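You operate a simulated robot arm through the tools that you are given. There is no shell and no other tool. Be economical: measure what you need, move in short steps, check, and stop when the job is done.

You run a simulated two-armed robot. Do the job below in one go: nothing can be reset, and whatever is moved stays where it is left.

Task
Carry the long board to the table, add the small clay pot, cover the pots and shut the vent.
Fine: small pot in the middle of the board; both hands for board and damp cover; hold the cover while you turn its vent.

It is judged by the outcome, as a careful person would: the job done as asked, and still so three seconds after it is handed in. It fails if anything else is knocked over, pushed out of place, dropped, spilled or broken. A push-on lid holds only when it is set on centred and level and pressed home; a screw cap is set on level and turned clockwise until tight.

Robot
Two 7-joint arms with two-finger parallel grippers on one trunk, on a base that drives. Base frame: it is fixed to the floor where the robot stands at the start and does not move with it; the origin is under the middle of the robot, x ahead of it, y to its left, z up. Lengths are in cm, angles in rad, forces in N, time in s.
The left shoulder is at the start at [7, 13.3, 77.6], the right one opposite. With the tool pointing down near the work surface each hand reaches from about 10 to 64 cm from the robot's upright axis, wherever it stands, measured 20 degrees to its own side. Places, roughly: damp cover [225, -50, 75]; folding table [240, -10, 80]; small clay pot (6x6x6 cm) [240, -20, 80]; top of the long board [50, -20, 40]; vent of the damp cover [230, -50, 90]. Payload 1.57 kg a hand.
Tool frame (each hand has its own): the origin (TCP) lies between the finger pads and is the grasp point; the fingertips stand 3 cm ahead of it; z points along the fingers, y is the line along which they close. Largest opening 8 cm; finger width 1.7, thickness 1.2; the body of the gripper, 4 by 8.2 cm, starts 8 cm behind the TCP.
Orientation is told as [roll, pitch, yaw] about the base's x, y, z axes, in that order, counted from this pose: with the fingers straight down and closing along the base's y, the tool's x points along the base's -x, its y along +y and its z along -z.

Tools
- The arms move only by the tool send_rows. It takes "left_moves", "right_moves" or both (then of equal length, played together; a hand with none holds still); each is text: rows parted by semicolons, each of 7 numbers parted by spaces: the shift along the tool's x, y, z in units of 150 mm (1.0 is 150 mm), then the turn, a rotation vector about the tool's x, y, z in units of 120 degrees (1.0 is 120 degrees), then the gripper command, from -1 (fully open) to 1 (shut), values between in proportion. In form: dx dy dz wx wy wz grip; .... A call has 1 to 12 rows; each row is the pose to reach, as a shift and turn from the pose commanded when the call began, along the tool's axes at that moment. A call with a number of a shift or a turn outside -1 to 1 is refused whole. Each row takes 0.2 s and may step no farther than 5 cm and 0.15 rad from the row before; otherwise, or with a gripper value out of range, the whole call is refused. Where a pose cannot be reached the arm comes as near as it can. A force on the tool above 90 N (or 10 N above the force at the start of the call, whichever is more), or a blocked arm, ends the call early, and 0.2 s more pass. Each finger travels about 15.3 cm/s and halts on what it meets, pressing with about 35 N; the grip force reading is that of the motor and also rises with nothing between the fingers. The clock runs only during rows and for 0.2 s after the last one: add rows that repeat a pose to give the fingers time. It gives the time, the measured TCP pose, the force on the tool (base axes), the opening and the grip force at its end, in the units of the frame above (readings bear some noise), with the torque about the TCP (base axes, N m) and any sound that the robot's microphone picked up, and new pictures: "views" is both (left out), scene, wrist or none (wrist: the cameras of the hands that moved).
- Cameras (640 x 400 px; columns grow to the right, rows downward): "scene" is now at [12.65, -2.44, 98.78]; the picture's right is [-0.31, -0.95, 0.00], its down [-0.69, 0.23, -0.68] and it looks along [0.65, -0.21, -0.73] (base axes); focal length 272 px, centre (320, 200). "left" rides on the left gripper at [7.2, 0.7, -12.2] in its tool frame; the picture's right is [-0.09, 1.00, 0.00], its down [-0.84, -0.08, -0.54] and it looks along [-0.54, -0.05, 0.84] (tool axes); focal length 238 px, centre (320, 200). "right" rides on the right gripper at [7.2, -0.7, -12.2] in its tool frame; the picture's right is [0.09, 1.00, 0.00], its down [-0.84, 0.08, -0.54] and it looks along [-0.54, 0.05, 0.84] (tool axes); focal length 238 px, centre (320, 200). There is no depth. A picture from a camera that has moved, and an enlarged one, comes with that camera's place and axes in the base frame and with its lens.
- lift_body(by): slides the trunk up (or, below 0, down) by that many cm; the arms and the scene camera ride with it, the base frame stays. It gives what a move gives, with no picture.
- steer(legs): drives the robot by 1 to 6 legs, each [ahead, left, turn to the left] in cm, cm and rad, along the robot's own axes; the way and the turn of a leg run together, so that a leg with both is an arc; at most 150 cm and 3.142 rad a leg. The arms and the cameras ride along, it lands a little off, and it stops where it bumps. It gives what a move gives, and a new picture of the scene camera.
- head_to(pan, tilt): turns the head with the scene camera to pan (to the left, within 1.501 rad either way) and tilt (down, from -0.506 to 1.204), counted from straight ahead of the robot. It gives what a move gives, and a new picture of the scene camera.
- zoom(camera, box): a new picture of the part [left, top, right, bottom] of that camera's present view, enlarged. No time passes.
- job_done(): hands the job in; it is judged then, once.

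Work in short steps. Places have to be worked out from the pictures, the camera data and where the tool is seen: move nearer, look again, correct. Check each grasp and each placing, and mend what went wrong. You have 120 turns and 260 pictures in all, those below and enlarged ones among them. Open the grippers and draw the arms clear of the work before you hand the job in, unless the task says otherwise; then end with one line.

The tools are called after "Emit:" as a command line: name --argument value ..., lists and objects as JSON in quotes. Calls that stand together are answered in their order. send_rows: Moves the arms, as the interface text tells. Its arguments: {"type":"object","properties":{"left_moves":{"type":"string"},"right_moves":{"type":"string"},"views":{"type":"string","enum":["both","scene","wrist","none"]}},"required":[]} The other tools are called the same way: lift_body (by) slides the trunk up or down; steer (legs) drives the base; head_to (pan, tilt) turns the head that bears the scene camera; zoom (camera, box) takes an enlarged picture of a part of a camera's view; job_done () hands the job in.

At the start:

```text
t: 0.0
left_ee_pos: [46.62, 3.67, 75.82]
left_ee_rot: [0.0, -0.001, 0.001]
left_wrist_force: [0.1, -1.3, -0.2]
left_moment: [0.0, 0.04, 0.01]
left_opening: 7.99
left_grasp_force: 0.0
right_ee_pos: [42.99, -32.34, 72.73]
right_ee_rot: [-0.001, 0.001, 0.0]
right_wrist_force: [-0.1, 0.0, 0.7]
right_moment: [0.0, -0.03, -0.01]
right_opening: 8.0
right_grasp_force: 0.1
trunk travel left (down, up): [-35.0, 59.0]
robot x, y, heading: [0.12, -0.0, 0.003]
head pan, tilt: [-0.314, 0.817]
```

scene: 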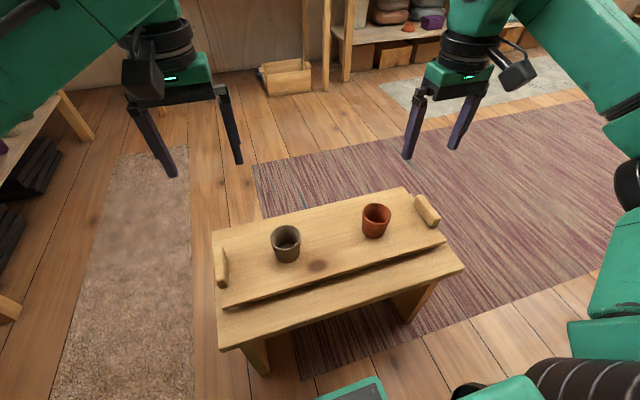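
right: 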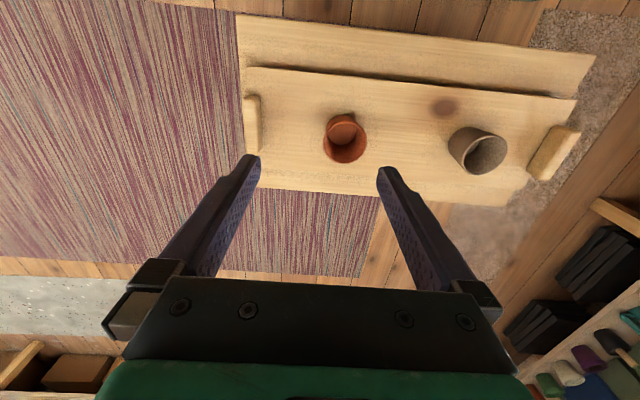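
left: 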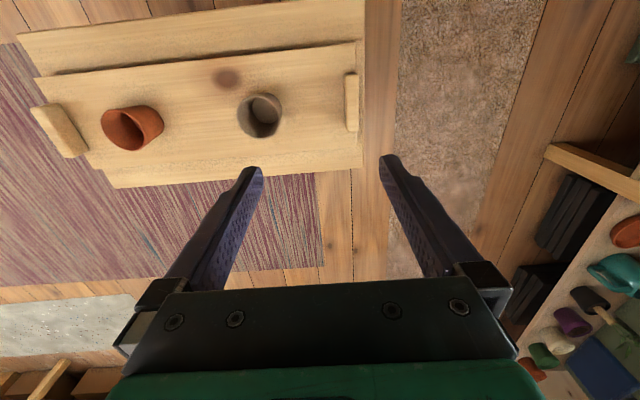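

The board with two pots lies on a bench, with handles at both ends near y≈+10 and y≈-45. I zoom on the handles to see their shape.

Emit:
zoom --camera "scene" --box '[200, 180, 340, 320]'

Emit:
zoom --camera "scene" --box '[340, 170, 480, 310]'

Emit:
head_to --pan -0.1 --tilt 0.2

```text
2.86 times, centred on (270, 250) of scene
camera zoom: at [12.65, -2.44, 98.78], right [-0.31, -0.95, 0.0], down [-0.69, 0.23, -0.68], along [0.65, -0.21, -0.73], focal length 778 px, centre (463, 57)
```

zoom: 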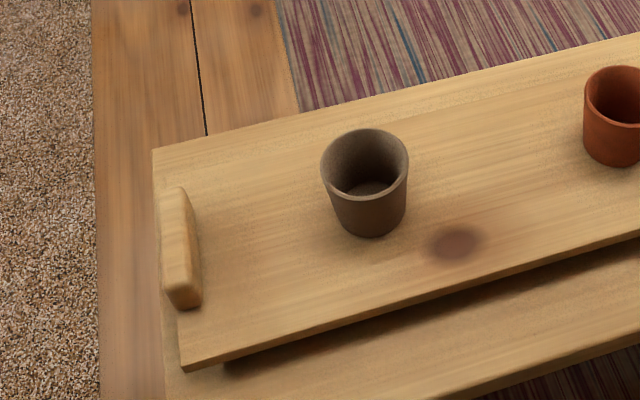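

```text
2.86 times, centred on (410, 240) of scene
camera zoom: at [12.65, -2.44, 98.78], right [-0.31, -0.95, 0.0], down [-0.69, 0.23, -0.68], along [0.65, -0.21, -0.73], focal length 778 px, centre (63, 86)
```

zoom: 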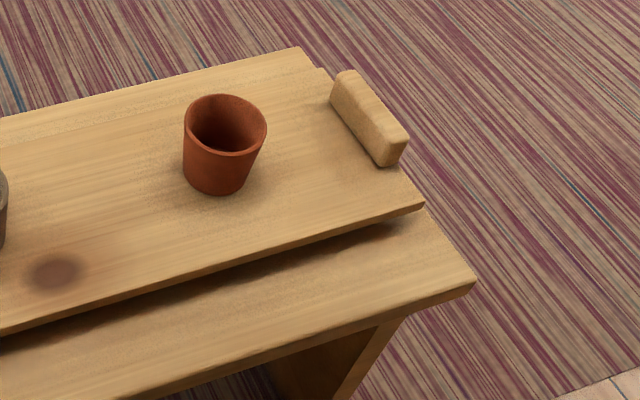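

```text
t: 1.0
left_ee_pos: [46.68, 3.64, 75.77]
left_ee_rot: [0.0, 0.001, -0.001]
left_wrist_force: [0.5, 0.5, 0.1]
left_moment: [0.0, 0.01, 0.0]
left_opening: 7.98
left_grasp_force: 0.0
right_ee_pos: [43.2, -32.24, 72.79]
right_ee_rot: [0.0, 0.0, -0.001]
right_wrist_force: [-1.0, -0.6, -0.2]
right_moment: [-0.04, -0.03, 0.01]
right_opening: 8.01
right_grasp_force: 0.0
trunk travel left (down, up): [-35.0, 59.0]
robot x, y, heading: [0.02, 0.2, 0.003]
head pan, tilt: [-0.099, 0.201]
camera scene: at [14.33, -0.91, 104.28], right [-0.1, -0.99, 0.0], down [-0.2, 0.02, -0.98], along [0.97, -0.1, -0.2], focal length 272 px, centre (320, 200)
```

scene: 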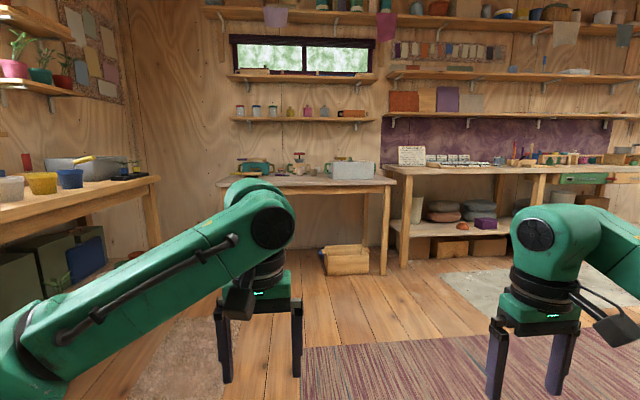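

The table stands ahead at about x≈240. I zoom in on it to see its contents.

Emit:
zoom --camera "scene" --box '[205, 130, 405, 255]'

Emit:
zoom --camera "scene" --box '[320, 130, 480, 230]'

```text
3.20 times, centred on (305, 192) of scene
camera zoom: at [14.33, -0.91, 104.28], right [-0.1, -0.99, 0.0], down [-0.2, 0.02, -0.98], along [0.97, -0.1, -0.2], focal length 871 px, centre (368, 224)
```

zoom: 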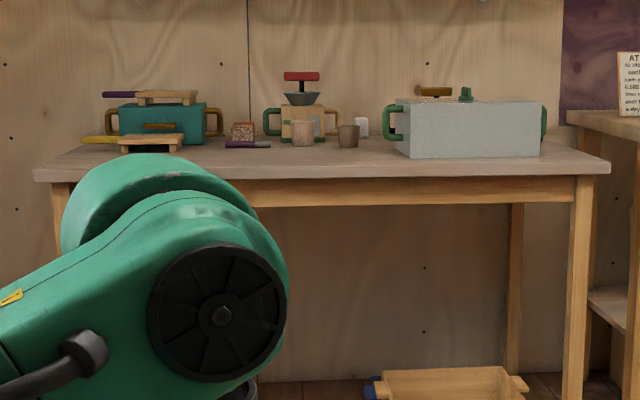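

```text
4.00 times, centred on (400, 180) of scene
camera zoom: at [14.33, -0.91, 104.28], right [-0.1, -0.99, 0.0], down [-0.2, 0.02, -0.98], along [0.97, -0.1, -0.2], focal length 1088 px, centre (0, 280)
```

zoom: 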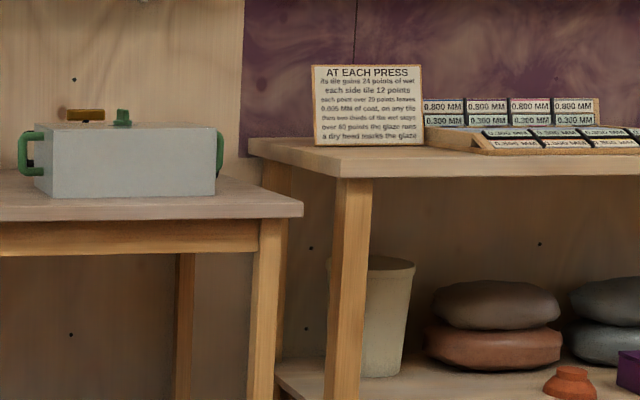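

The table has a clear front strip; the cover (grey box, green handles) is on the right. I first centre the robot on the board (y≈-17).

Emit:
steer --legs '[[0, -17.4, 0]]'

Emit:
head_to --pan 0 --tilt 0.85

```text
t: 2.5
left_ee_pos: [46.69, -13.7, 75.73]
left_ee_rot: [0.002, -0.002, 0.002]
left_wrist_force: [-0.6, -0.1, 1.2]
left_moment: [0.03, -0.01, 0.0]
left_opening: 8.02
left_grasp_force: 0.0
right_ee_pos: [43.26, -49.6, 72.74]
right_ee_rot: [0.001, 0.0, -0.001]
right_wrist_force: [0.3, 0.2, -0.1]
right_moment: [0.01, 0.01, 0.0]
right_opening: 7.99
right_grasp_force: 0.1
trunk travel left (down, up): [-35.0, 59.0]
robot x, y, heading: [-0.36, -17.4, 0.001]
head pan, tilt: [-0.099, 0.201]
camera scene: at [14.34, -18.32, 104.29], right [-0.1, -1.0, 0.0], down [-0.2, 0.02, -0.98], along [0.98, -0.1, -0.2], focal length 272 px, centre (320, 200)
```

scene: 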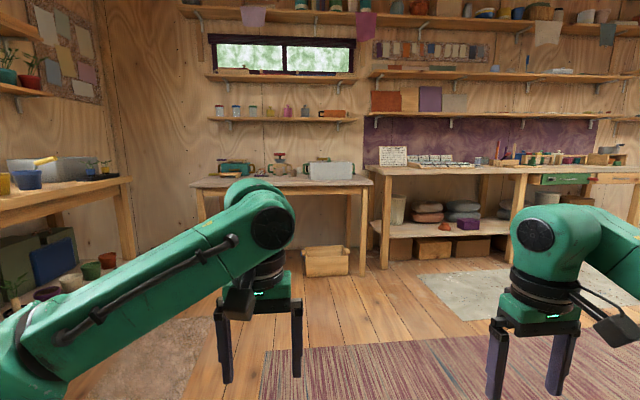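

```text
t: 3.5
left_ee_pos: [46.72, -13.68, 75.72]
left_ee_rot: [0.0, -0.001, 0.002]
left_wrist_force: [-0.5, -0.9, 0.2]
left_moment: [-0.02, -0.01, 0.02]
left_opening: 7.99
left_grasp_force: 0.0
right_ee_pos: [43.11, -49.61, 72.68]
right_ee_rot: [0.001, -0.001, 0.0]
right_wrist_force: [-0.3, 0.4, 0.4]
right_moment: [-0.03, -0.03, 0.04]
right_opening: 7.99
right_grasp_force: 0.0
trunk travel left (down, up): [-35.0, 59.0]
robot x, y, heading: [0.38, -17.17, -0.002]
head pan, tilt: [0.0, 0.85]
camera scene: at [12.88, -17.32, 98.53], right [0.0, -1.0, 0.0], down [-0.75, 0.0, -0.66], along [0.66, 0.0, -0.75], focal length 272 px, centre (320, 200)
```

scene: 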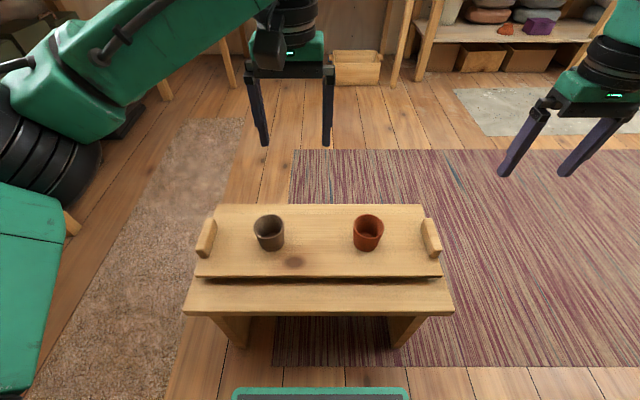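

Handles are near (50, 10.2) and (50, -44.5). I move both hands toward hover points above them.

Emit:
send_rows --left_moves "-0.03 0.25 0.15 0 0 0 -1; -0.06 0.5 0.3 0 0 0 -1; -0.09 0.75 0.45 0 0 0 -1; -0.12 1 0.6 0 0 0 -1" --right_moves "-0.1 0.09 0.1 0 0 0 -1; -0.2 0.18 0.2 0 0 0 -1; -0.3 0.27 0.3 0 0 0 -1; -0.42 0.36 0.4 0 0 0 -1" --views "none"

Emit:
send_rows --left_moves "-0.03 0.2 0.15 0 0 0 -1; -0.06 0.4 0.3 0 0 0 -1; -0.08 0.58 0.5 0 0 0 -1" --right_moves "0 0 0.2 0 0 0 -1; 0 0 0.35 0 0 0 -1; 0 0 0.5 0 0 0 -1"

```text
t: 4.5
left_ee_pos: [48.46, 1.31, 66.73]
left_ee_rot: [0.001, 0.002, -0.001]
left_wrist_force: [-0.5, -0.4, -0.3]
left_moment: [-0.01, -0.02, 0.0]
left_opening: 7.99
left_grasp_force: 0.0
right_ee_pos: [49.59, -44.14, 66.71]
right_ee_rot: [0.0, 0.0, 0.0]
right_wrist_force: [0.0, -0.1, 0.8]
right_moment: [0.02, 0.0, -0.03]
right_opening: 7.99
right_grasp_force: 0.0
trunk travel left (down, up): [-35.0, 59.0]
robot x, y, heading: [-0.1, -17.55, 0.004]
head pan, tilt: [0.0, 0.85]
```

```text
t: 5.3
left_ee_pos: [49.57, 10.04, 59.29]
left_ee_rot: [-0.001, 0.001, -0.001]
left_wrist_force: [-0.1, -0.3, -0.2]
left_moment: [0.01, 0.01, -0.01]
left_opening: 8.0
left_grasp_force: 0.1
right_ee_pos: [49.46, -44.34, 59.02]
right_ee_rot: [-0.003, 0.0, 0.0]
right_wrist_force: [0.5, 0.1, -0.2]
right_moment: [-0.01, 0.0, 0.0]
right_opening: 8.0
right_grasp_force: 0.0
trunk travel left (down, up): [-35.0, 59.0]
robot x, y, heading: [-0.04, -17.13, -0.002]
head pan, tilt: [0.0, 0.85]
camera scene: at [12.92, -17.28, 98.52], right [0.0, -1.0, 0.0], down [-0.75, 0.0, -0.66], along [0.66, 0.0, -0.75], focal length 272 px, centre (320, 200)
camera right: at [42.14, -44.95, 71.22], right [-0.09, 1.0, 0.0], down [0.84, 0.08, 0.54], along [0.54, 0.05, -0.84], focal length 238 px, centre (320, 200)
camera left: at [42.4, 10.68, 71.34], right [0.09, 1.0, 0.0], down [0.84, -0.08, 0.54], along [0.54, -0.05, -0.84], focal length 238 px, centre (320, 200)
```

scene: 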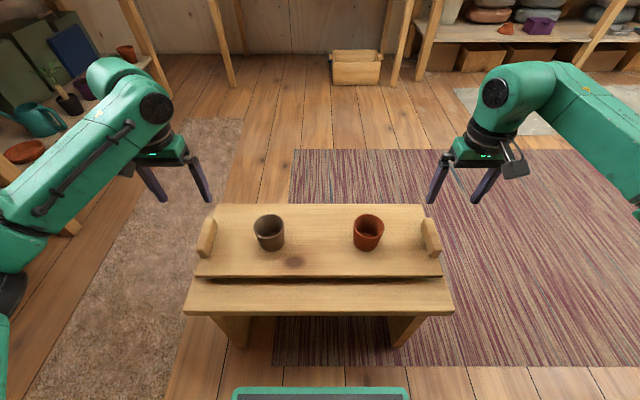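
right: 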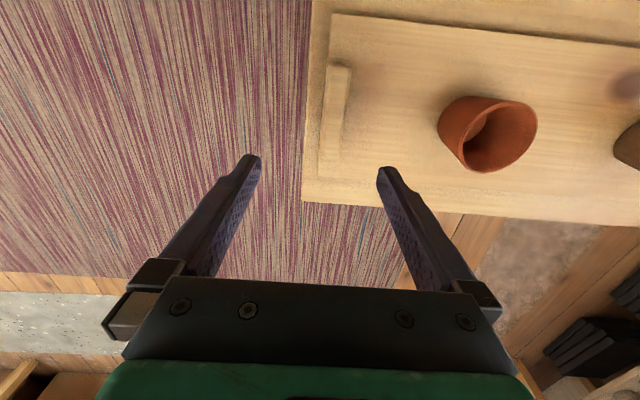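
left: 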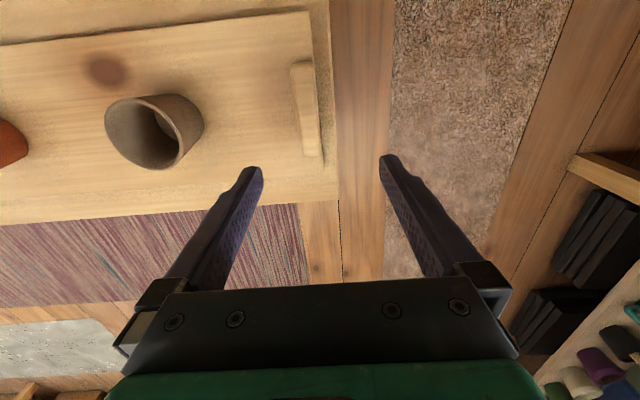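

Triangulating scene against wrist views puts the handle tops at about (47.6, 8.6, 46) and (47.6, -42.8, 46). I centre over them and go down to z≈52.

Emit:
send_rows --left_moves "0.06 -0.045 0.24 0 0 0 -1; 0.127 -0.093 0.487 0 0 0 -1" --right_moves "0.06 0.05 0.23 0 0 0 -1; 0.127 0.107 0.467 0 0 0 -1"

```text
t: 5.9
left_ee_pos: [47.56, 8.8, 51.91]
left_ee_rot: [0.001, -0.001, 0.003]
left_wrist_force: [-0.8, 1.2, -0.1]
left_moment: [0.03, 0.01, 0.02]
left_opening: 8.01
left_grasp_force: 0.1
right_ee_pos: [47.59, -42.58, 52.12]
right_ee_rot: [0.001, 0.0, -0.002]
right_wrist_force: [-0.7, -0.9, -0.9]
right_moment: [-0.02, 0.03, 0.0]
right_opening: 8.02
right_grasp_force: 0.1
trunk travel left (down, up): [-35.0, 59.0]
robot x, y, heading: [-0.3, -17.62, 0.003]
head pan, tilt: [0.0, 0.85]
camera scene: at [12.9, -17.31, 98.53], right [0.0, -1.0, 0.0], down [-0.75, 0.0, -0.66], along [0.66, 0.0, -0.75], focal length 272 px, centre (320, 200)
camera right: at [40.25, -43.34, 64.29], right [-0.09, 1.0, 0.0], down [0.84, 0.08, 0.54], along [0.54, 0.05, -0.84], focal length 238 px, centre (320, 200)
camera left: at [40.45, 9.27, 64.06], right [0.09, 1.0, 0.0], down [0.84, -0.08, 0.54], along [0.54, -0.05, -0.84], focal length 238 px, centre (320, 200)
```

scene: 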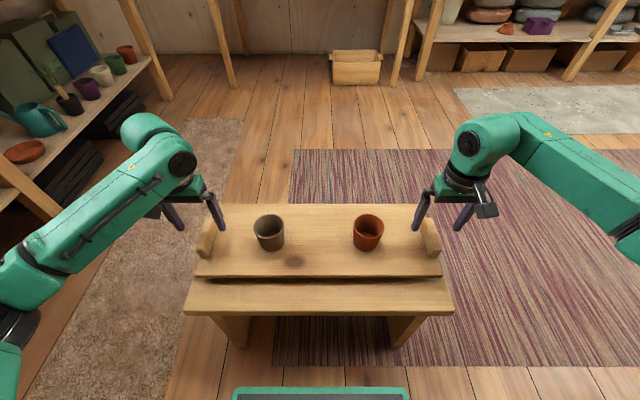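
right: 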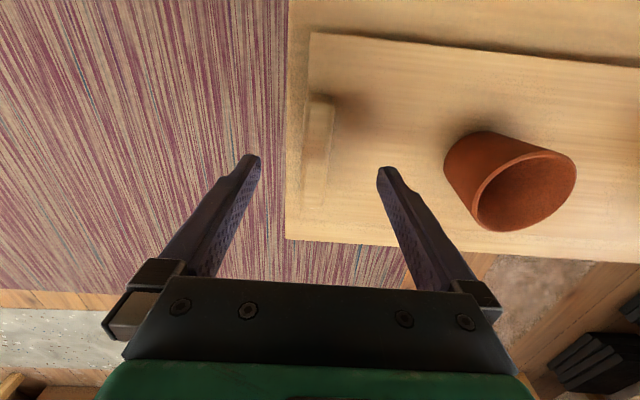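
left: 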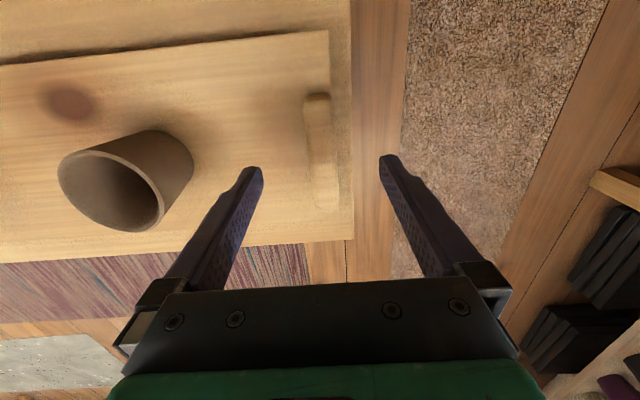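

Both hands are centred over the handles. I descend until the tips are near z≈42.

Emit:
send_rows --left_moves "0 0 0.15 0 0 0 -1; 0 -0.01 0.3 0 0 0 -1; 0 -0.01 0.44 0 0 0 -1" --right_moves "0 0 0.15 0 0 0 -1; 0 -0.005 0.3 0 0 0 -1; 0 -0.007 0.45 0 0 0 -1"

```text
t: 6.7
left_ee_pos: [47.69, 8.54, 46.37]
left_ee_rot: [-0.002, -0.019, 0.003]
left_wrist_force: [-0.9, 0.4, 35.5]
left_moment: [-1.53, 0.31, 0.13]
left_opening: 8.0
left_grasp_force: 0.0
right_ee_pos: [47.49, -42.67, 46.43]
right_ee_rot: [0.004, -0.017, -0.001]
right_wrist_force: [1.9, -1.8, 29.6]
right_moment: [1.22, 0.17, -0.1]
right_opening: 7.86
right_grasp_force: 0.1
trunk travel left (down, up): [-35.0, 59.0]
robot x, y, heading: [0.09, -17.52, -0.0]
head pan, tilt: [0.0, 0.85]
camera scene: at [12.15, -17.36, 98.78], right [0.0, -1.0, 0.0], down [-0.75, 0.0, -0.67], along [0.67, 0.0, -0.75], focal length 272 px, centre (320, 200)
camera right: at [40.02, -43.47, 58.37], right [-0.09, 1.0, 0.0], down [0.83, 0.07, 0.56], along [0.55, 0.05, -0.83], focal length 238 px, centre (320, 200)
camera left: at [40.23, 9.16, 58.3], right [0.09, 1.0, 0.0], down [0.83, -0.07, 0.56], along [0.56, -0.05, -0.83], focal length 238 px, centre (320, 200)
```

scene: 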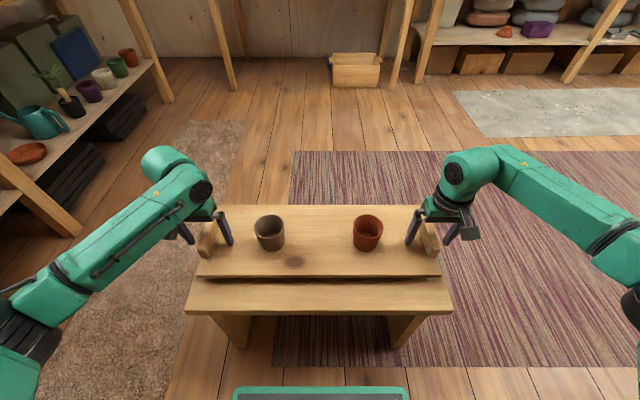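
right: 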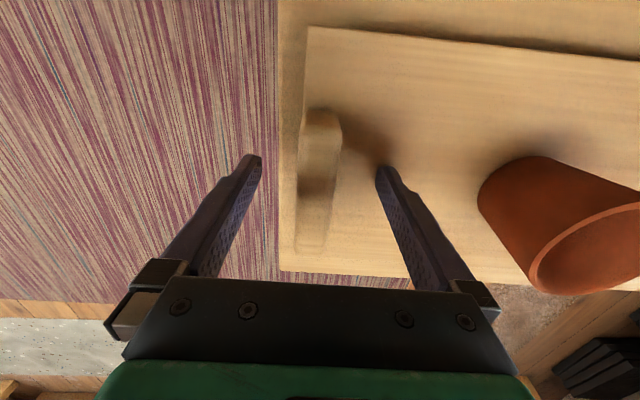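
left: 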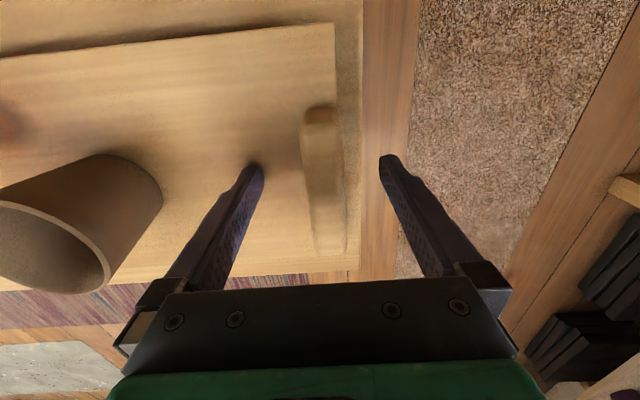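

The inner tips touched the board (its top is at z≈43.4). I back up about 1.4 cm and close on the handles.

Emit:
send_rows --left_moves "0 0 -0.09 0 0 0 -1; 0 0 -0.09 0 0 0 -0.3; 0 0 -0.09 0 0 0 0.3; 0 0 -0.09 0 0 0 1; 0 0 -0.09 0 0 0 1; 0 0 -0.09 0 0 0 1" --right_moves "0 0 -0.09 0 0 0 -1; 0 0 -0.09 0 0 0 -0.3; 0 0 -0.09 0 0 0 0.3; 0 0 -0.09 0 0 0 1; 0 0 -0.09 0 0 0 1; 0 0 -0.09 0 0 0 1"

```text
t: 8.1
left_ee_pos: [47.72, 8.75, 46.8]
left_ee_rot: [0.005, 0.003, 0.006]
left_wrist_force: [-0.4, 32.0, -0.1]
left_moment: [-0.46, 0.18, -0.24]
left_opening: 2.18
left_grasp_force: 34.7
right_ee_pos: [47.58, -43.1, 46.72]
right_ee_rot: [-0.008, 0.002, -0.004]
right_wrist_force: [0.8, -32.0, -0.8]
right_moment: [1.03, -0.13, 0.08]
right_opening: 2.2
right_grasp_force: 34.3
trunk travel left (down, up): [-35.0, 59.0]
robot x, y, heading: [0.16, -17.36, 0.001]
head pan, tilt: [0.0, 0.85]
camera scene: at [12.98, -17.31, 98.5], right [0.0, -1.0, 0.0], down [-0.75, 0.0, -0.66], along [0.66, 0.0, -0.75], focal length 272 px, centre (320, 200)
camera right: at [40.31, -43.66, 58.84], right [-0.09, 1.0, -0.01], down [0.84, 0.08, 0.54], along [0.54, 0.04, -0.84], focal length 238 px, centre (320, 200)
camera left: at [40.53, 9.3, 58.79], right [0.09, 1.0, 0.01], down [0.84, -0.08, 0.54], along [0.54, -0.04, -0.84], focal length 238 px, centre (320, 200)
```

scene: 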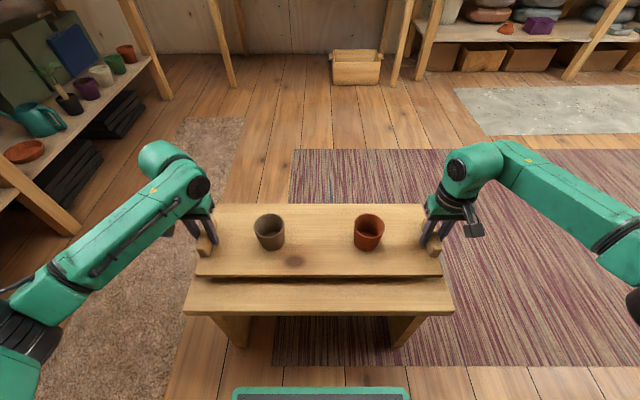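
right: 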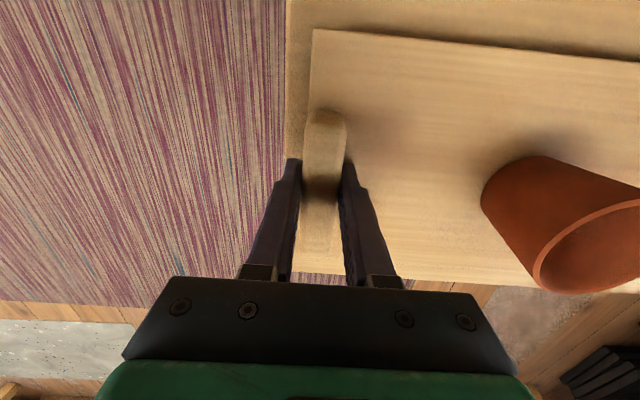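
left: 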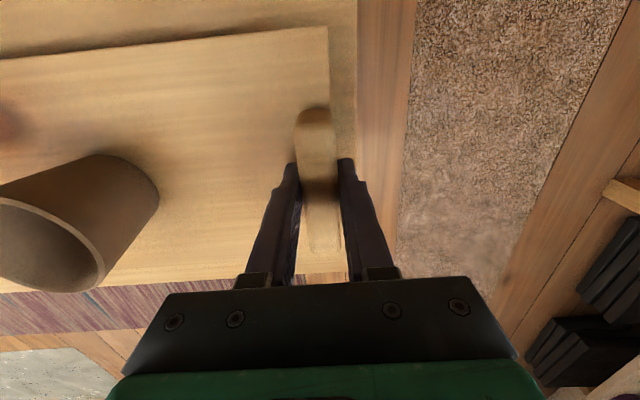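

Both handles are gripped (2.2 cm), with a sideways preload of about 32 N. I relieve it by easing the hands outward, then lift 3 cm slowly.

Emit:
send_rows --left_moves "0 0.015 0 0 0 0 1; 0 0.015 0 0 0 0 1; 0 0.015 -0.07 0 0 0 1; 0 0.015 -0.14 0 0 0 1; 0 0.015 -0.2 0 0 0 1; 0 0.015 -0.2 0 0 0 1" --right_moves "0 -0.015 0 0 0 0 1; 0 -0.015 0 0 0 0 1; 0 -0.015 -0.07 0 0 0 1; 0 -0.015 -0.14 0 0 0 1; 0 -0.015 -0.2 0 0 0 1; 0 -0.015 -0.2 0 0 0 1"

```text
t: 9.5
left_ee_pos: [47.82, 8.73, 49.74]
left_ee_rot: [0.003, 0.002, 0.002]
left_wrist_force: [-1.0, 22.6, -4.5]
left_moment: [0.05, 0.35, -0.2]
left_opening: 2.18
left_grasp_force: 34.6
right_ee_pos: [47.62, -43.06, 49.9]
right_ee_rot: [-0.004, 0.0, 0.002]
right_wrist_force: [-0.3, -24.1, -2.7]
right_moment: [0.36, -0.32, 0.02]
right_opening: 2.17
right_grasp_force: 35.0
trunk travel left (down, up): [-35.0, 59.0]
robot x, y, heading: [-0.26, -17.15, 0.002]
head pan, tilt: [0.0, 0.85]
camera scene: at [12.99, -17.31, 98.5], right [0.0, -1.0, 0.0], down [-0.75, 0.0, -0.66], along [0.66, 0.0, -0.75], focal length 272 px, centre (320, 200)
camera right: at [40.33, -43.73, 61.89], right [-0.09, 1.0, 0.0], down [0.84, 0.08, 0.54], along [0.54, 0.05, -0.84], focal length 238 px, centre (320, 200)
camera left: at [40.53, 9.39, 61.77], right [0.09, 1.0, 0.0], down [0.84, -0.08, 0.54], along [0.54, -0.05, -0.84], focal length 238 px, centre (320, 200)
```

scene: 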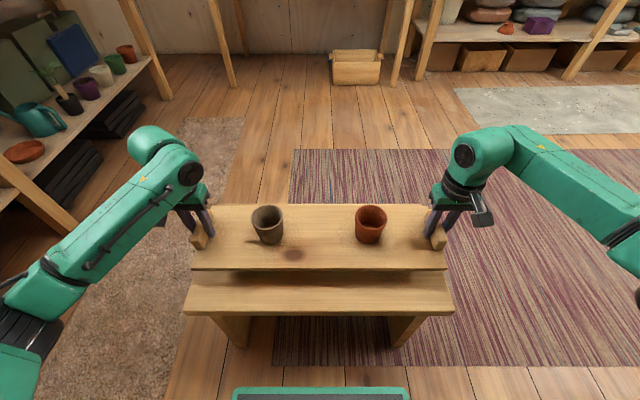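
right: 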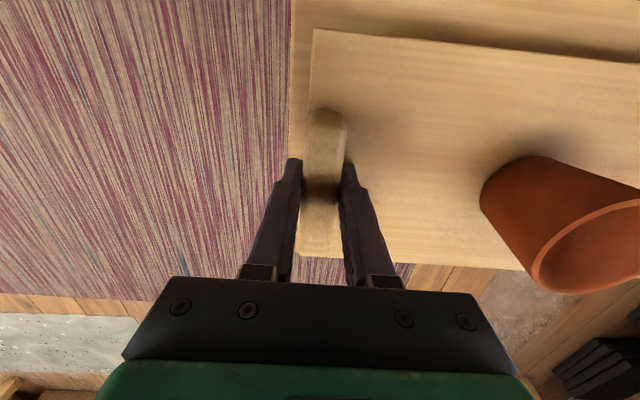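
left: 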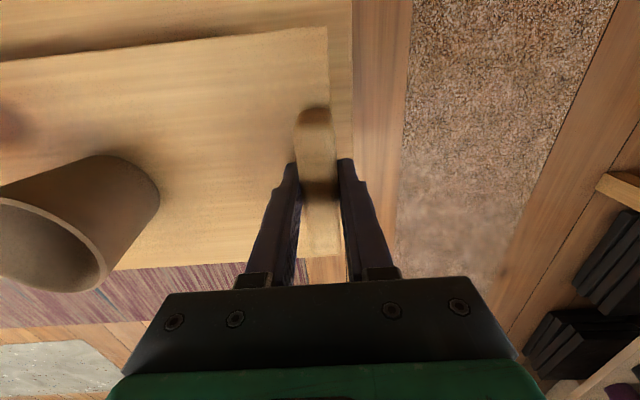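

The board is free and level. I raise the trunk, then back off and go around the bench on the right, stopping short of the table to look.

Emit:
lift_body --by 40

Emit:
steer --legs '[[-15, 0, 0], [0, -40, 0], [0, -45, 0]]'

```text
t: 13.3
left_ee_pos: [47.84, 8.74, 89.62]
left_ee_rot: [0.002, 0.001, 0.002]
left_wrist_force: [0.1, 22.5, -4.4]
left_moment: [-0.14, -0.04, -0.09]
left_opening: 2.17
left_grasp_force: 34.5
right_ee_pos: [47.65, -43.05, 89.72]
right_ee_rot: [-0.001, 0.001, 0.001]
right_wrist_force: [-0.3, -21.9, -4.5]
right_moment: [0.28, 0.06, 0.0]
right_opening: 2.17
right_grasp_force: 34.9
trunk travel left (down, up): [-75.0, 19.0]
robot x, y, heading: [-0.08, -17.71, -0.002]
head pan, tilt: [0.0, 0.85]
```

```text
t: 19.1
left_ee_pos: [32.81, -75.55, 89.8]
left_ee_rot: [0.0, 0.001, 0.004]
left_wrist_force: [-0.1, 22.3, -4.0]
left_moment: [-0.09, -0.08, -0.15]
left_opening: 2.2
left_grasp_force: 34.2
right_ee_pos: [32.85, -127.35, 89.71]
right_ee_rot: [-0.004, 0.001, 0.004]
right_wrist_force: [-0.2, -22.7, -3.6]
right_moment: [0.35, 0.06, -0.07]
right_opening: 2.19
right_grasp_force: 35.6
trunk travel left (down, up): [-75.0, 19.0]
robot x, y, heading: [-15.07, -102.04, 0.005]
head pan, tilt: [0.0, 0.85]
camera scene: at [-1.86, -101.65, 138.5], right [0.0, -1.0, 0.0], down [-0.75, 0.0, -0.66], along [0.66, 0.0, -0.75], focal length 272 px, centre (320, 200)
```

scene: 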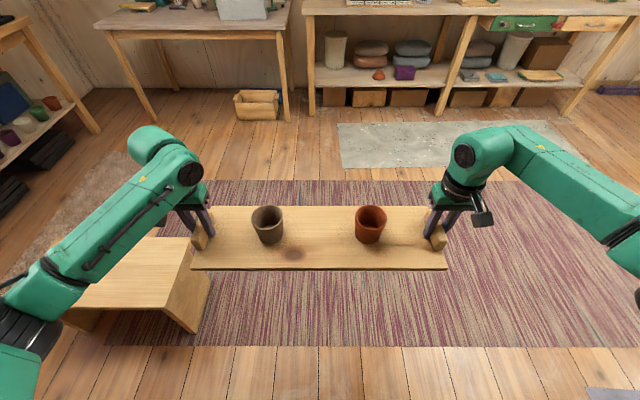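

Clear path. I drive ahead 120 and strafe left 85 to stand before the table, and then look with the head lowered slightly.

Emit:
steer --legs '[[60, 0, 0], [60, 0, 0], [0, 84, 0]]'

Emit:
head_to --pan 0 --tilt 0.45

```text
t: 29.6
left_ee_pos: [153.37, 8.85, 89.68]
left_ee_rot: [0.0, 0.001, 0.002]
left_wrist_force: [-0.4, 0.8, -4.8]
left_moment: [-0.12, 0.02, -0.08]
left_opening: 2.15
left_grasp_force: 34.9
right_ee_pos: [153.19, -42.87, 89.77]
right_ee_rot: [-0.003, 0.003, 0.0]
right_wrist_force: [-1.3, -1.6, -4.4]
right_moment: [0.39, 0.02, 0.03]
right_opening: 2.21
right_grasp_force: 35.1
trunk travel left (down, up): [-75.0, 19.0]
robot x, y, heading: [105.49, -17.2, 0.004]
head pan, tilt: [0.0, 0.85]
camera scene: at [118.58, -17.22, 138.5], right [0.0, -1.0, 0.0], down [-0.75, 0.0, -0.66], along [0.66, 0.0, -0.75], focal length 272 px, centre (320, 200)
```

scene: 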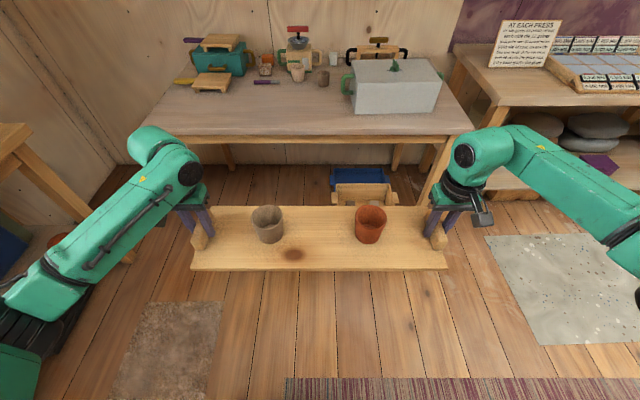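

```text
t: 30.5
left_ee_pos: [153.19, 8.99, 89.65]
left_ee_rot: [0.002, 0.002, 0.002]
left_wrist_force: [-0.2, 0.7, -4.2]
left_moment: [-0.14, -0.01, -0.15]
left_opening: 2.17
left_grasp_force: 35.5
right_ee_pos: [153.23, -42.93, 89.75]
right_ee_rot: [-0.001, 0.002, 0.001]
right_wrist_force: [0.1, -1.4, -3.2]
right_moment: [0.47, 0.04, 0.02]
right_opening: 2.18
right_grasp_force: 35.0
trunk travel left (down, up): [-75.0, 19.0]
robot x, y, heading: [105.3, -17.15, -0.003]
head pan, tilt: [0.0, 0.45]
camera scene: at [119.96, -17.18, 141.94], right [0.0, -1.0, 0.0], down [-0.44, 0.0, -0.9], along [0.9, 0.0, -0.44], focal length 272 px, centre (320, 200)
```

scene: 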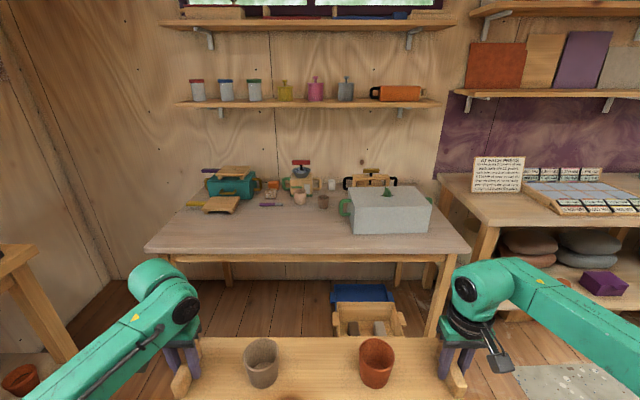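

The table top is about z≈76, with its front edge near x≈208. I zoom to examine the cover, its handles and the small pots.

Emit:
zoom --camera "scene" --box '[260, 150, 460, 275]'

Emit:
zoom --camera "scene" --box '[170, 150, 350, 262]'

```text
3.20 times, centred on (360, 212) of scene
camera zoom: at [119.96, -17.18, 141.94], right [0.0, -1.0, 0.0], down [-0.44, 0.0, -0.9], along [0.9, 0.0, -0.44], focal length 871 px, centre (192, 160)
```

zoom: 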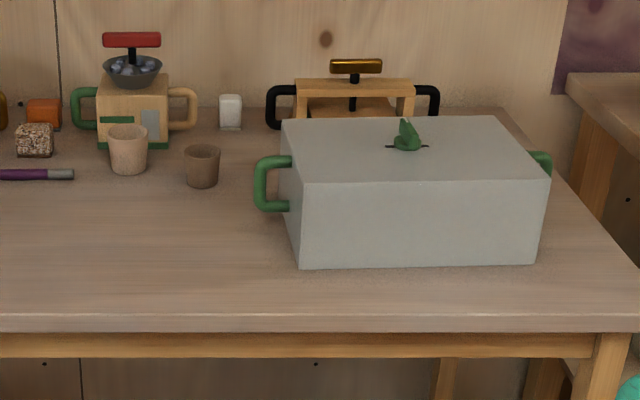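

```text
3.56 times, centred on (260, 206) of scene
camera zoom: at [119.96, -17.18, 141.94], right [0.0, -1.0, 0.0], down [-0.44, 0.0, -0.9], along [0.9, 0.0, -0.44], focal length 968 px, centre (533, 179)
```

zoom: 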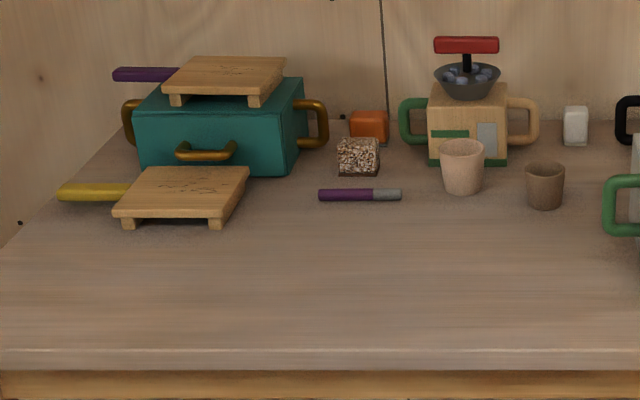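

The small clay pot is the dark one near (246,-19). I plan to put the board at centre (220.5, 12); drive left 29, then ahead 67.

Emit:
steer --legs '[[0, 29, 0], [62, 0, 0]]'

Emit:
head_to --pan 0 --tilt 0.85

```text
t: 35.5
left_ee_pos: [215.31, 37.75, 89.72]
left_ee_rot: [0.001, 0.003, -0.003]
left_wrist_force: [-0.6, 1.0, -4.3]
left_moment: [-0.19, 0.03, -0.12]
left_opening: 2.19
left_grasp_force: 34.6
right_ee_pos: [215.11, -14.16, 89.78]
right_ee_rot: [-0.003, 0.002, -0.003]
right_wrist_force: [0.1, -0.1, -3.6]
right_moment: [0.44, -0.01, -0.01]
right_opening: 2.19
right_grasp_force: 34.9
trunk travel left (down, up): [-75.0, 19.0]
robot x, y, heading: [167.43, 11.82, -0.004]
head pan, tilt: [0.0, 0.45]
camera scene: at [181.87, 11.71, 141.95], right [0.0, -1.0, 0.0], down [-0.44, 0.0, -0.9], along [0.9, 0.0, -0.44], focal length 272 px, centre (320, 200)
```

scene: 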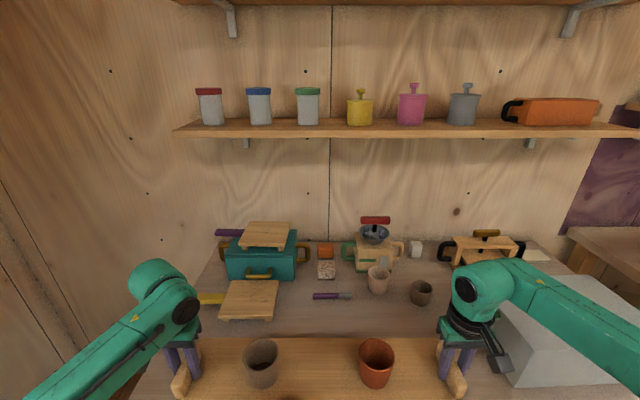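

```text
t: 36.4
left_ee_pos: [215.27, 37.69, 89.7]
left_ee_rot: [0.003, 0.003, -0.004]
left_wrist_force: [0.1, 1.5, -4.7]
left_moment: [-0.18, 0.01, -0.08]
left_opening: 2.19
left_grasp_force: 34.7
right_ee_pos: [215.05, -14.15, 89.67]
right_ee_rot: [-0.002, 0.002, -0.003]
right_wrist_force: [-0.8, -1.1, -3.5]
right_moment: [0.5, 0.01, 0.0]
right_opening: 2.2
right_grasp_force: 35.3
trunk travel left (down, up): [-75.0, 19.0]
robot x, y, heading: [167.43, 11.72, 0.003]
head pan, tilt: [0.0, 0.85]
camera scene: at [180.55, 11.71, 138.51], right [0.0, -1.0, 0.0], down [-0.75, 0.0, -0.66], along [0.66, 0.0, -0.75], focal length 272 px, centre (320, 200)
```

scene: 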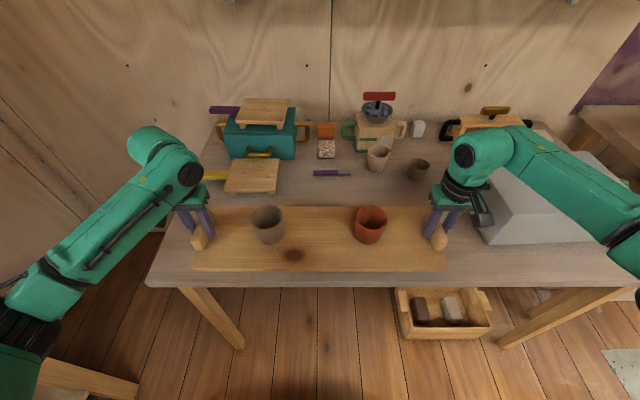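

Board will sit at x≈213–230 after moving ahead 5.5, clear of the clutter (front at ~239). I advance, then lower with the trunk.

Emit:
steer --legs '[[5.5, 0, 0]]'

Emit:
lift_body --by -5

Emit:
zoom --camera "scene" --box '[160, 180, 480, 380]'

```text
t: 37.4
left_ee_pos: [220.57, 37.68, 89.86]
left_ee_rot: [0.003, -0.003, -0.002]
left_wrist_force: [-0.4, 0.5, -4.9]
left_moment: [-0.17, 0.0, -0.09]
left_opening: 2.18
left_grasp_force: 34.7
right_ee_pos: [220.3, -14.15, 89.87]
right_ee_rot: [-0.002, -0.002, -0.004]
right_wrist_force: [1.3, -0.2, -4.3]
right_moment: [0.38, 0.02, -0.01]
right_opening: 2.18
right_grasp_force: 35.0
trunk travel left (down, up): [-75.0, 19.0]
robot x, y, heading: [173.29, 11.62, -0.004]
head pan, tilt: [0.0, 0.85]
camera scene: at [185.57, 11.69, 138.55], right [0.0, -1.0, 0.0], down [-0.75, 0.0, -0.66], along [0.66, 0.0, -0.75], focal length 272 px, centre (320, 200)
```

scene: 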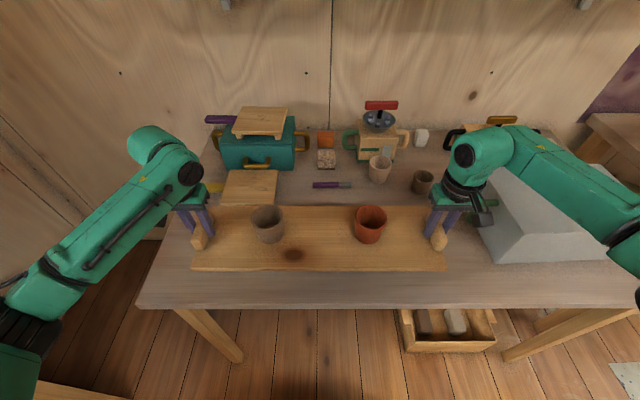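

```text
t: 38.3
left_ee_pos: [220.71, 37.5, 84.74]
left_ee_rot: [0.002, 0.003, -0.004]
left_wrist_force: [-0.2, 0.8, -5.5]
left_moment: [-0.17, -0.13, -0.16]
left_opening: 2.16
left_grasp_force: 35.1
right_ee_pos: [220.49, -14.2, 84.78]
right_ee_rot: [-0.001, 0.003, -0.005]
right_wrist_force: [0.4, 0.1, -3.8]
right_moment: [0.59, 0.17, 0.02]
right_opening: 2.16
right_grasp_force: 34.7
trunk travel left (down, up): [-70.0, 24.0]
robot x, y, heading: [172.86, 11.73, -0.003]
head pan, tilt: [0.0, 0.85]
```

```text
2.00 times, centred on (320, 280) of scene
camera zoom: at [185.88, 11.69, 133.5], right [0.0, -1.0, 0.0], down [-0.75, 0.0, -0.66], along [0.66, 0.0, -0.75], focal length 544 px, centre (320, 40)
```

zoom: 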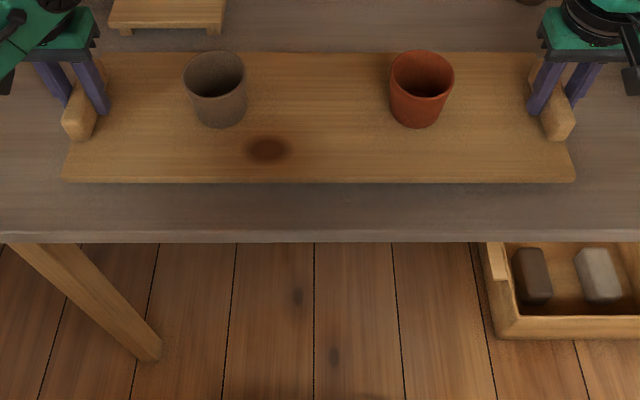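

The board is just above the table. I lower with small steps until I feel contact.

Emit:
send_rows --left_moves "0 0 0.03 0 0 0 1; 0 0 0.06 0 0 0 1; 0 0 0.08 0 0 0 1; 0 0 0.08 0 0 0 1" --right_moves "0 0 0.03 0 0 0 1; 0 0 0.06 0 0 0 1; 0 0 0.08 0 0 0 1; 0 0 0.08 0 0 0 1" --views "none"

```text
t: 39.3
left_ee_pos: [220.64, 37.66, 84.39]
left_ee_rot: [0.001, -0.019, 0.0]
left_wrist_force: [13.2, -3.1, 52.1]
left_moment: [0.11, 0.88, -0.34]
left_opening: 2.19
left_grasp_force: 35.3
right_ee_pos: [220.34, -14.16, 84.52]
right_ee_rot: [0.004, -0.017, -0.004]
right_wrist_force: [18.1, 2.5, 45.4]
right_moment: [-0.73, 0.97, 0.23]
right_opening: 2.17
right_grasp_force: 35.0
trunk travel left (down, up): [-70.0, 24.0]
robot x, y, heading: [172.91, 11.57, 0.001]
head pan, tilt: [0.0, 0.85]
```

Contact at TCP z≈84.4. I ease the press off, then open both grippers.

Emit:
send_rows --left_moves "0 0 -0.045 0 0 0 1; 0 0 -0.045 0 0 0 0.2; 0 0 -0.045 0 0 0 -0.4; 0 0 -0.045 0 0 0 -0.4; 0 0 -0.2 0 0 0 -0.4; 0 0 -0.4 0 0 0 -0.4; 0 0 -0.7 0 0 0 -0.4; 0 0 -0.95 0 0 0 -0.4" --right_moves "0 0 -0.045 0 0 0 1; 0 0 -0.045 0 0 0 0.2; 0 0 -0.045 0 0 0 -0.4; 0 0 -0.045 0 0 0 -0.4; 0 0 -0.2 0 0 0 -0.4; 0 0 -0.4 0 0 0 -0.4; 0 0 -0.7 0 0 0 -0.4; 0 0 -0.95 0 0 0 -0.4"

```text
t: 41.1
left_ee_pos: [220.6, 37.7, 97.81]
left_ee_rot: [-0.001, 0.003, -0.002]
left_wrist_force: [-0.6, -0.6, 0.5]
left_moment: [-0.01, -0.03, 0.01]
left_opening: 5.62
left_grasp_force: 0.1
right_ee_pos: [220.44, -14.17, 97.77]
right_ee_rot: [0.0, -0.001, -0.002]
right_wrist_force: [-0.5, 0.3, 0.6]
right_moment: [0.01, 0.0, 0.02]
right_opening: 5.6
right_grasp_force: 0.0
trunk travel left (down, up): [-70.0, 24.0]
robot x, y, heading: [172.79, 11.32, -0.006]
head pan, tilt: [0.0, 0.85]
camera scene: at [185.74, 11.69, 133.52], right [0.0, -1.0, 0.0], down [-0.75, 0.0, -0.66], along [0.66, 0.0, -0.75], focal length 272 px, centre (320, 200)
camera right: at [213.07, -14.86, 109.96], right [-0.09, 1.0, 0.0], down [0.84, 0.08, 0.54], along [0.54, 0.05, -0.84], focal length 238 px, centre (320, 200)
camera left: at [213.42, 38.39, 109.92], right [0.09, 1.0, 0.0], down [0.84, -0.08, 0.54], along [0.54, -0.05, -0.84], focal length 238 px, centre (320, 200)
```

scene: 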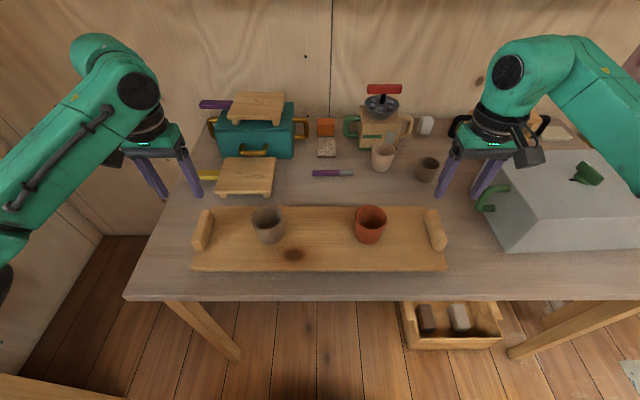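
right: 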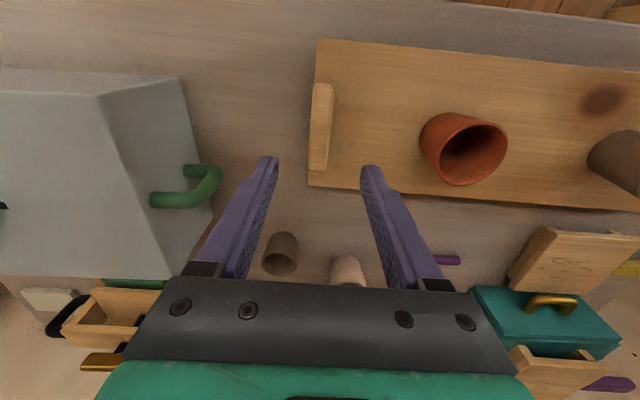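
left: 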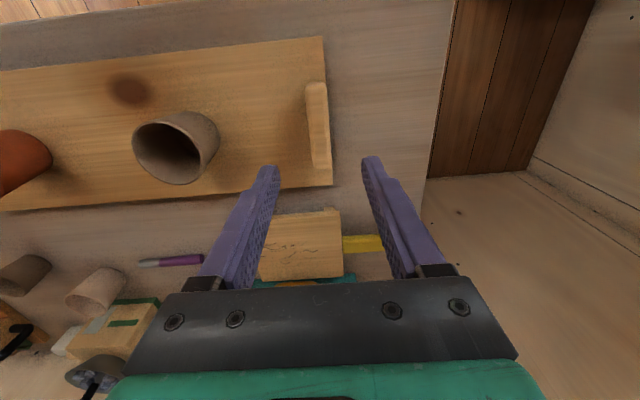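

Board is placed well, both pots standing. The small pot is at about (242.3,-18.5); I move the robot closer: ahead 7, right 18.

Emit:
steer --legs '[[0, -18, 0], [7, 0, 0]]'

```text
t: 43.2
left_ee_pos: [227.51, 19.77, 97.9]
left_ee_rot: [0.002, 0.0, -0.003]
left_wrist_force: [0.5, -0.3, 1.0]
left_moment: [0.01, -0.02, 0.03]
left_opening: 5.57
left_grasp_force: 0.1
right_ee_pos: [227.32, -32.08, 97.89]
right_ee_rot: [-0.002, -0.002, -0.003]
right_wrist_force: [0.3, 0.7, 1.0]
right_moment: [-0.03, 0.03, 0.01]
right_opening: 5.62
right_grasp_force: 0.0
trunk travel left (down, up): [-70.0, 24.0]
robot x, y, heading: [180.03, -6.17, -0.002]
head pan, tilt: [0.0, 0.85]
camera scene: at [192.54, -6.29, 133.54], right [0.0, -1.0, 0.0], down [-0.75, 0.0, -0.66], along [0.66, 0.0, -0.75], focal length 272 px, centre (320, 200)
```

scene: 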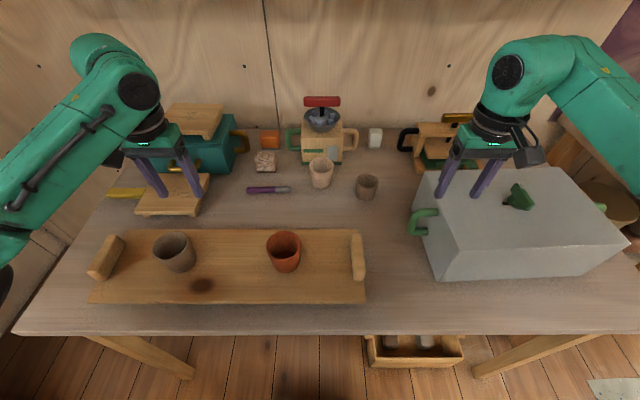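

Small pot at about (243,-18.7). I bring the right hand over it at z≈94, opened fully.

Emit:
send_rows --right_moves "-0.23 0.22 0 0 0 0 -1; -0.46 0.44 0 0 0 0 -1; -0.7 0.66 0 0 0 0 -1; -0.9 0.89 0.1 0 0 0 -1; -1 0.89 0.25 0 0 0 -1"

```text
t: 44.4
left_ee_pos: [227.54, 19.47, 97.79]
left_ee_rot: [0.004, 0.001, -0.001]
left_wrist_force: [-0.5, -1.4, 0.1]
left_moment: [-0.01, 0.02, 0.0]
left_opening: 5.59
left_grasp_force: 0.1
right_ee_pos: [239.97, -18.74, 94.0]
right_ee_rot: [0.001, -0.002, -0.004]
right_wrist_force: [0.5, -0.8, 0.4]
right_moment: [0.03, -0.02, 0.01]
right_opening: 7.99
right_grasp_force: 0.1
right hand out of reach, approached as far as the arm can: row 4, 5
trunk travel left (down, up): [-70.0, 24.0]
robot x, y, heading: [179.88, -6.64, -0.001]
head pan, tilt: [0.0, 0.85]
camera scene: at [192.75, -6.54, 133.52], right [0.0, -1.0, 0.0], down [-0.75, 0.0, -0.66], along [0.66, 0.0, -0.75], focal length 272 px, centre (320, 200)
camera right: at [232.49, -19.45, 106.06], right [-0.09, 1.0, 0.0], down [0.84, 0.07, 0.54], along [0.54, 0.05, -0.84], focal length 238 px, centre (320, 200)
```

scene: 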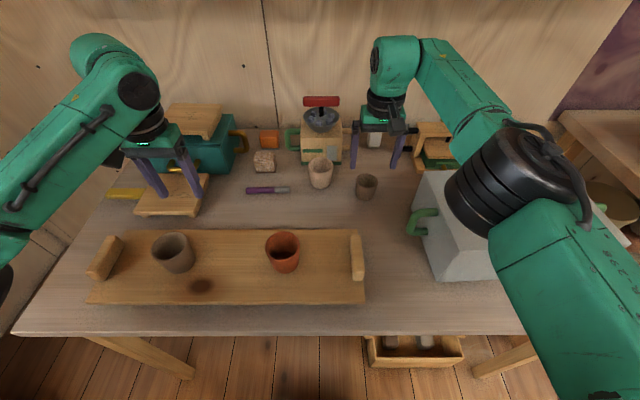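
right: 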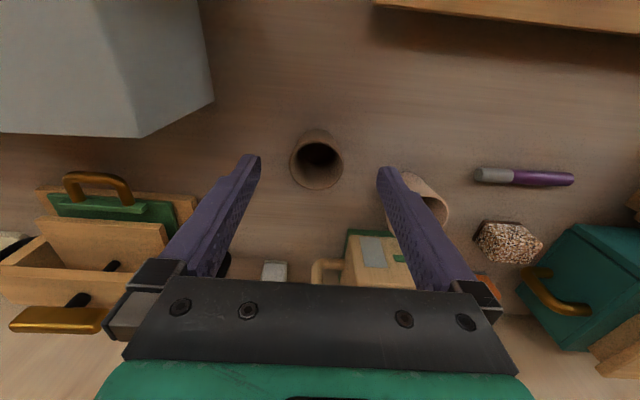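

Pot located at (242.3,-18.8); reach is short by ~2–3 cm. I drive ahead 4.

Emit:
steer --legs '[[4, 0, 0]]'

```text
t: 45.3
left_ee_pos: [231.18, 19.81, 97.95]
left_ee_rot: [0.0, -0.003, -0.002]
left_wrist_force: [-0.4, -0.1, 0.7]
left_moment: [0.06, -0.02, 0.02]
left_opening: 5.57
left_grasp_force: 0.0
right_ee_pos: [243.44, -18.49, 94.18]
right_ee_rot: [-0.001, -0.005, -0.004]
right_wrist_force: [0.4, -0.7, -0.2]
right_moment: [-0.01, -0.02, -0.02]
right_opening: 8.01
right_grasp_force: 0.1
trunk travel left (down, up): [-70.0, 24.0]
robot x, y, heading: [183.8, -6.46, -0.001]
head pan, tilt: [0.0, 0.85]
camera scene: at [196.25, -6.23, 133.57], right [0.0, -1.0, 0.0], down [-0.75, 0.0, -0.66], along [0.66, 0.0, -0.75], focal length 272 px, centre (320, 200)
```

scene: 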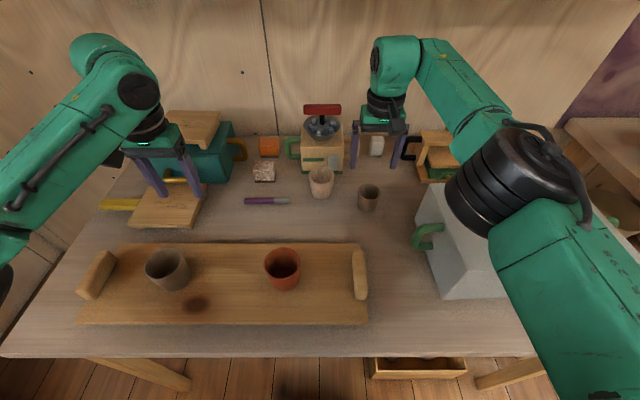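

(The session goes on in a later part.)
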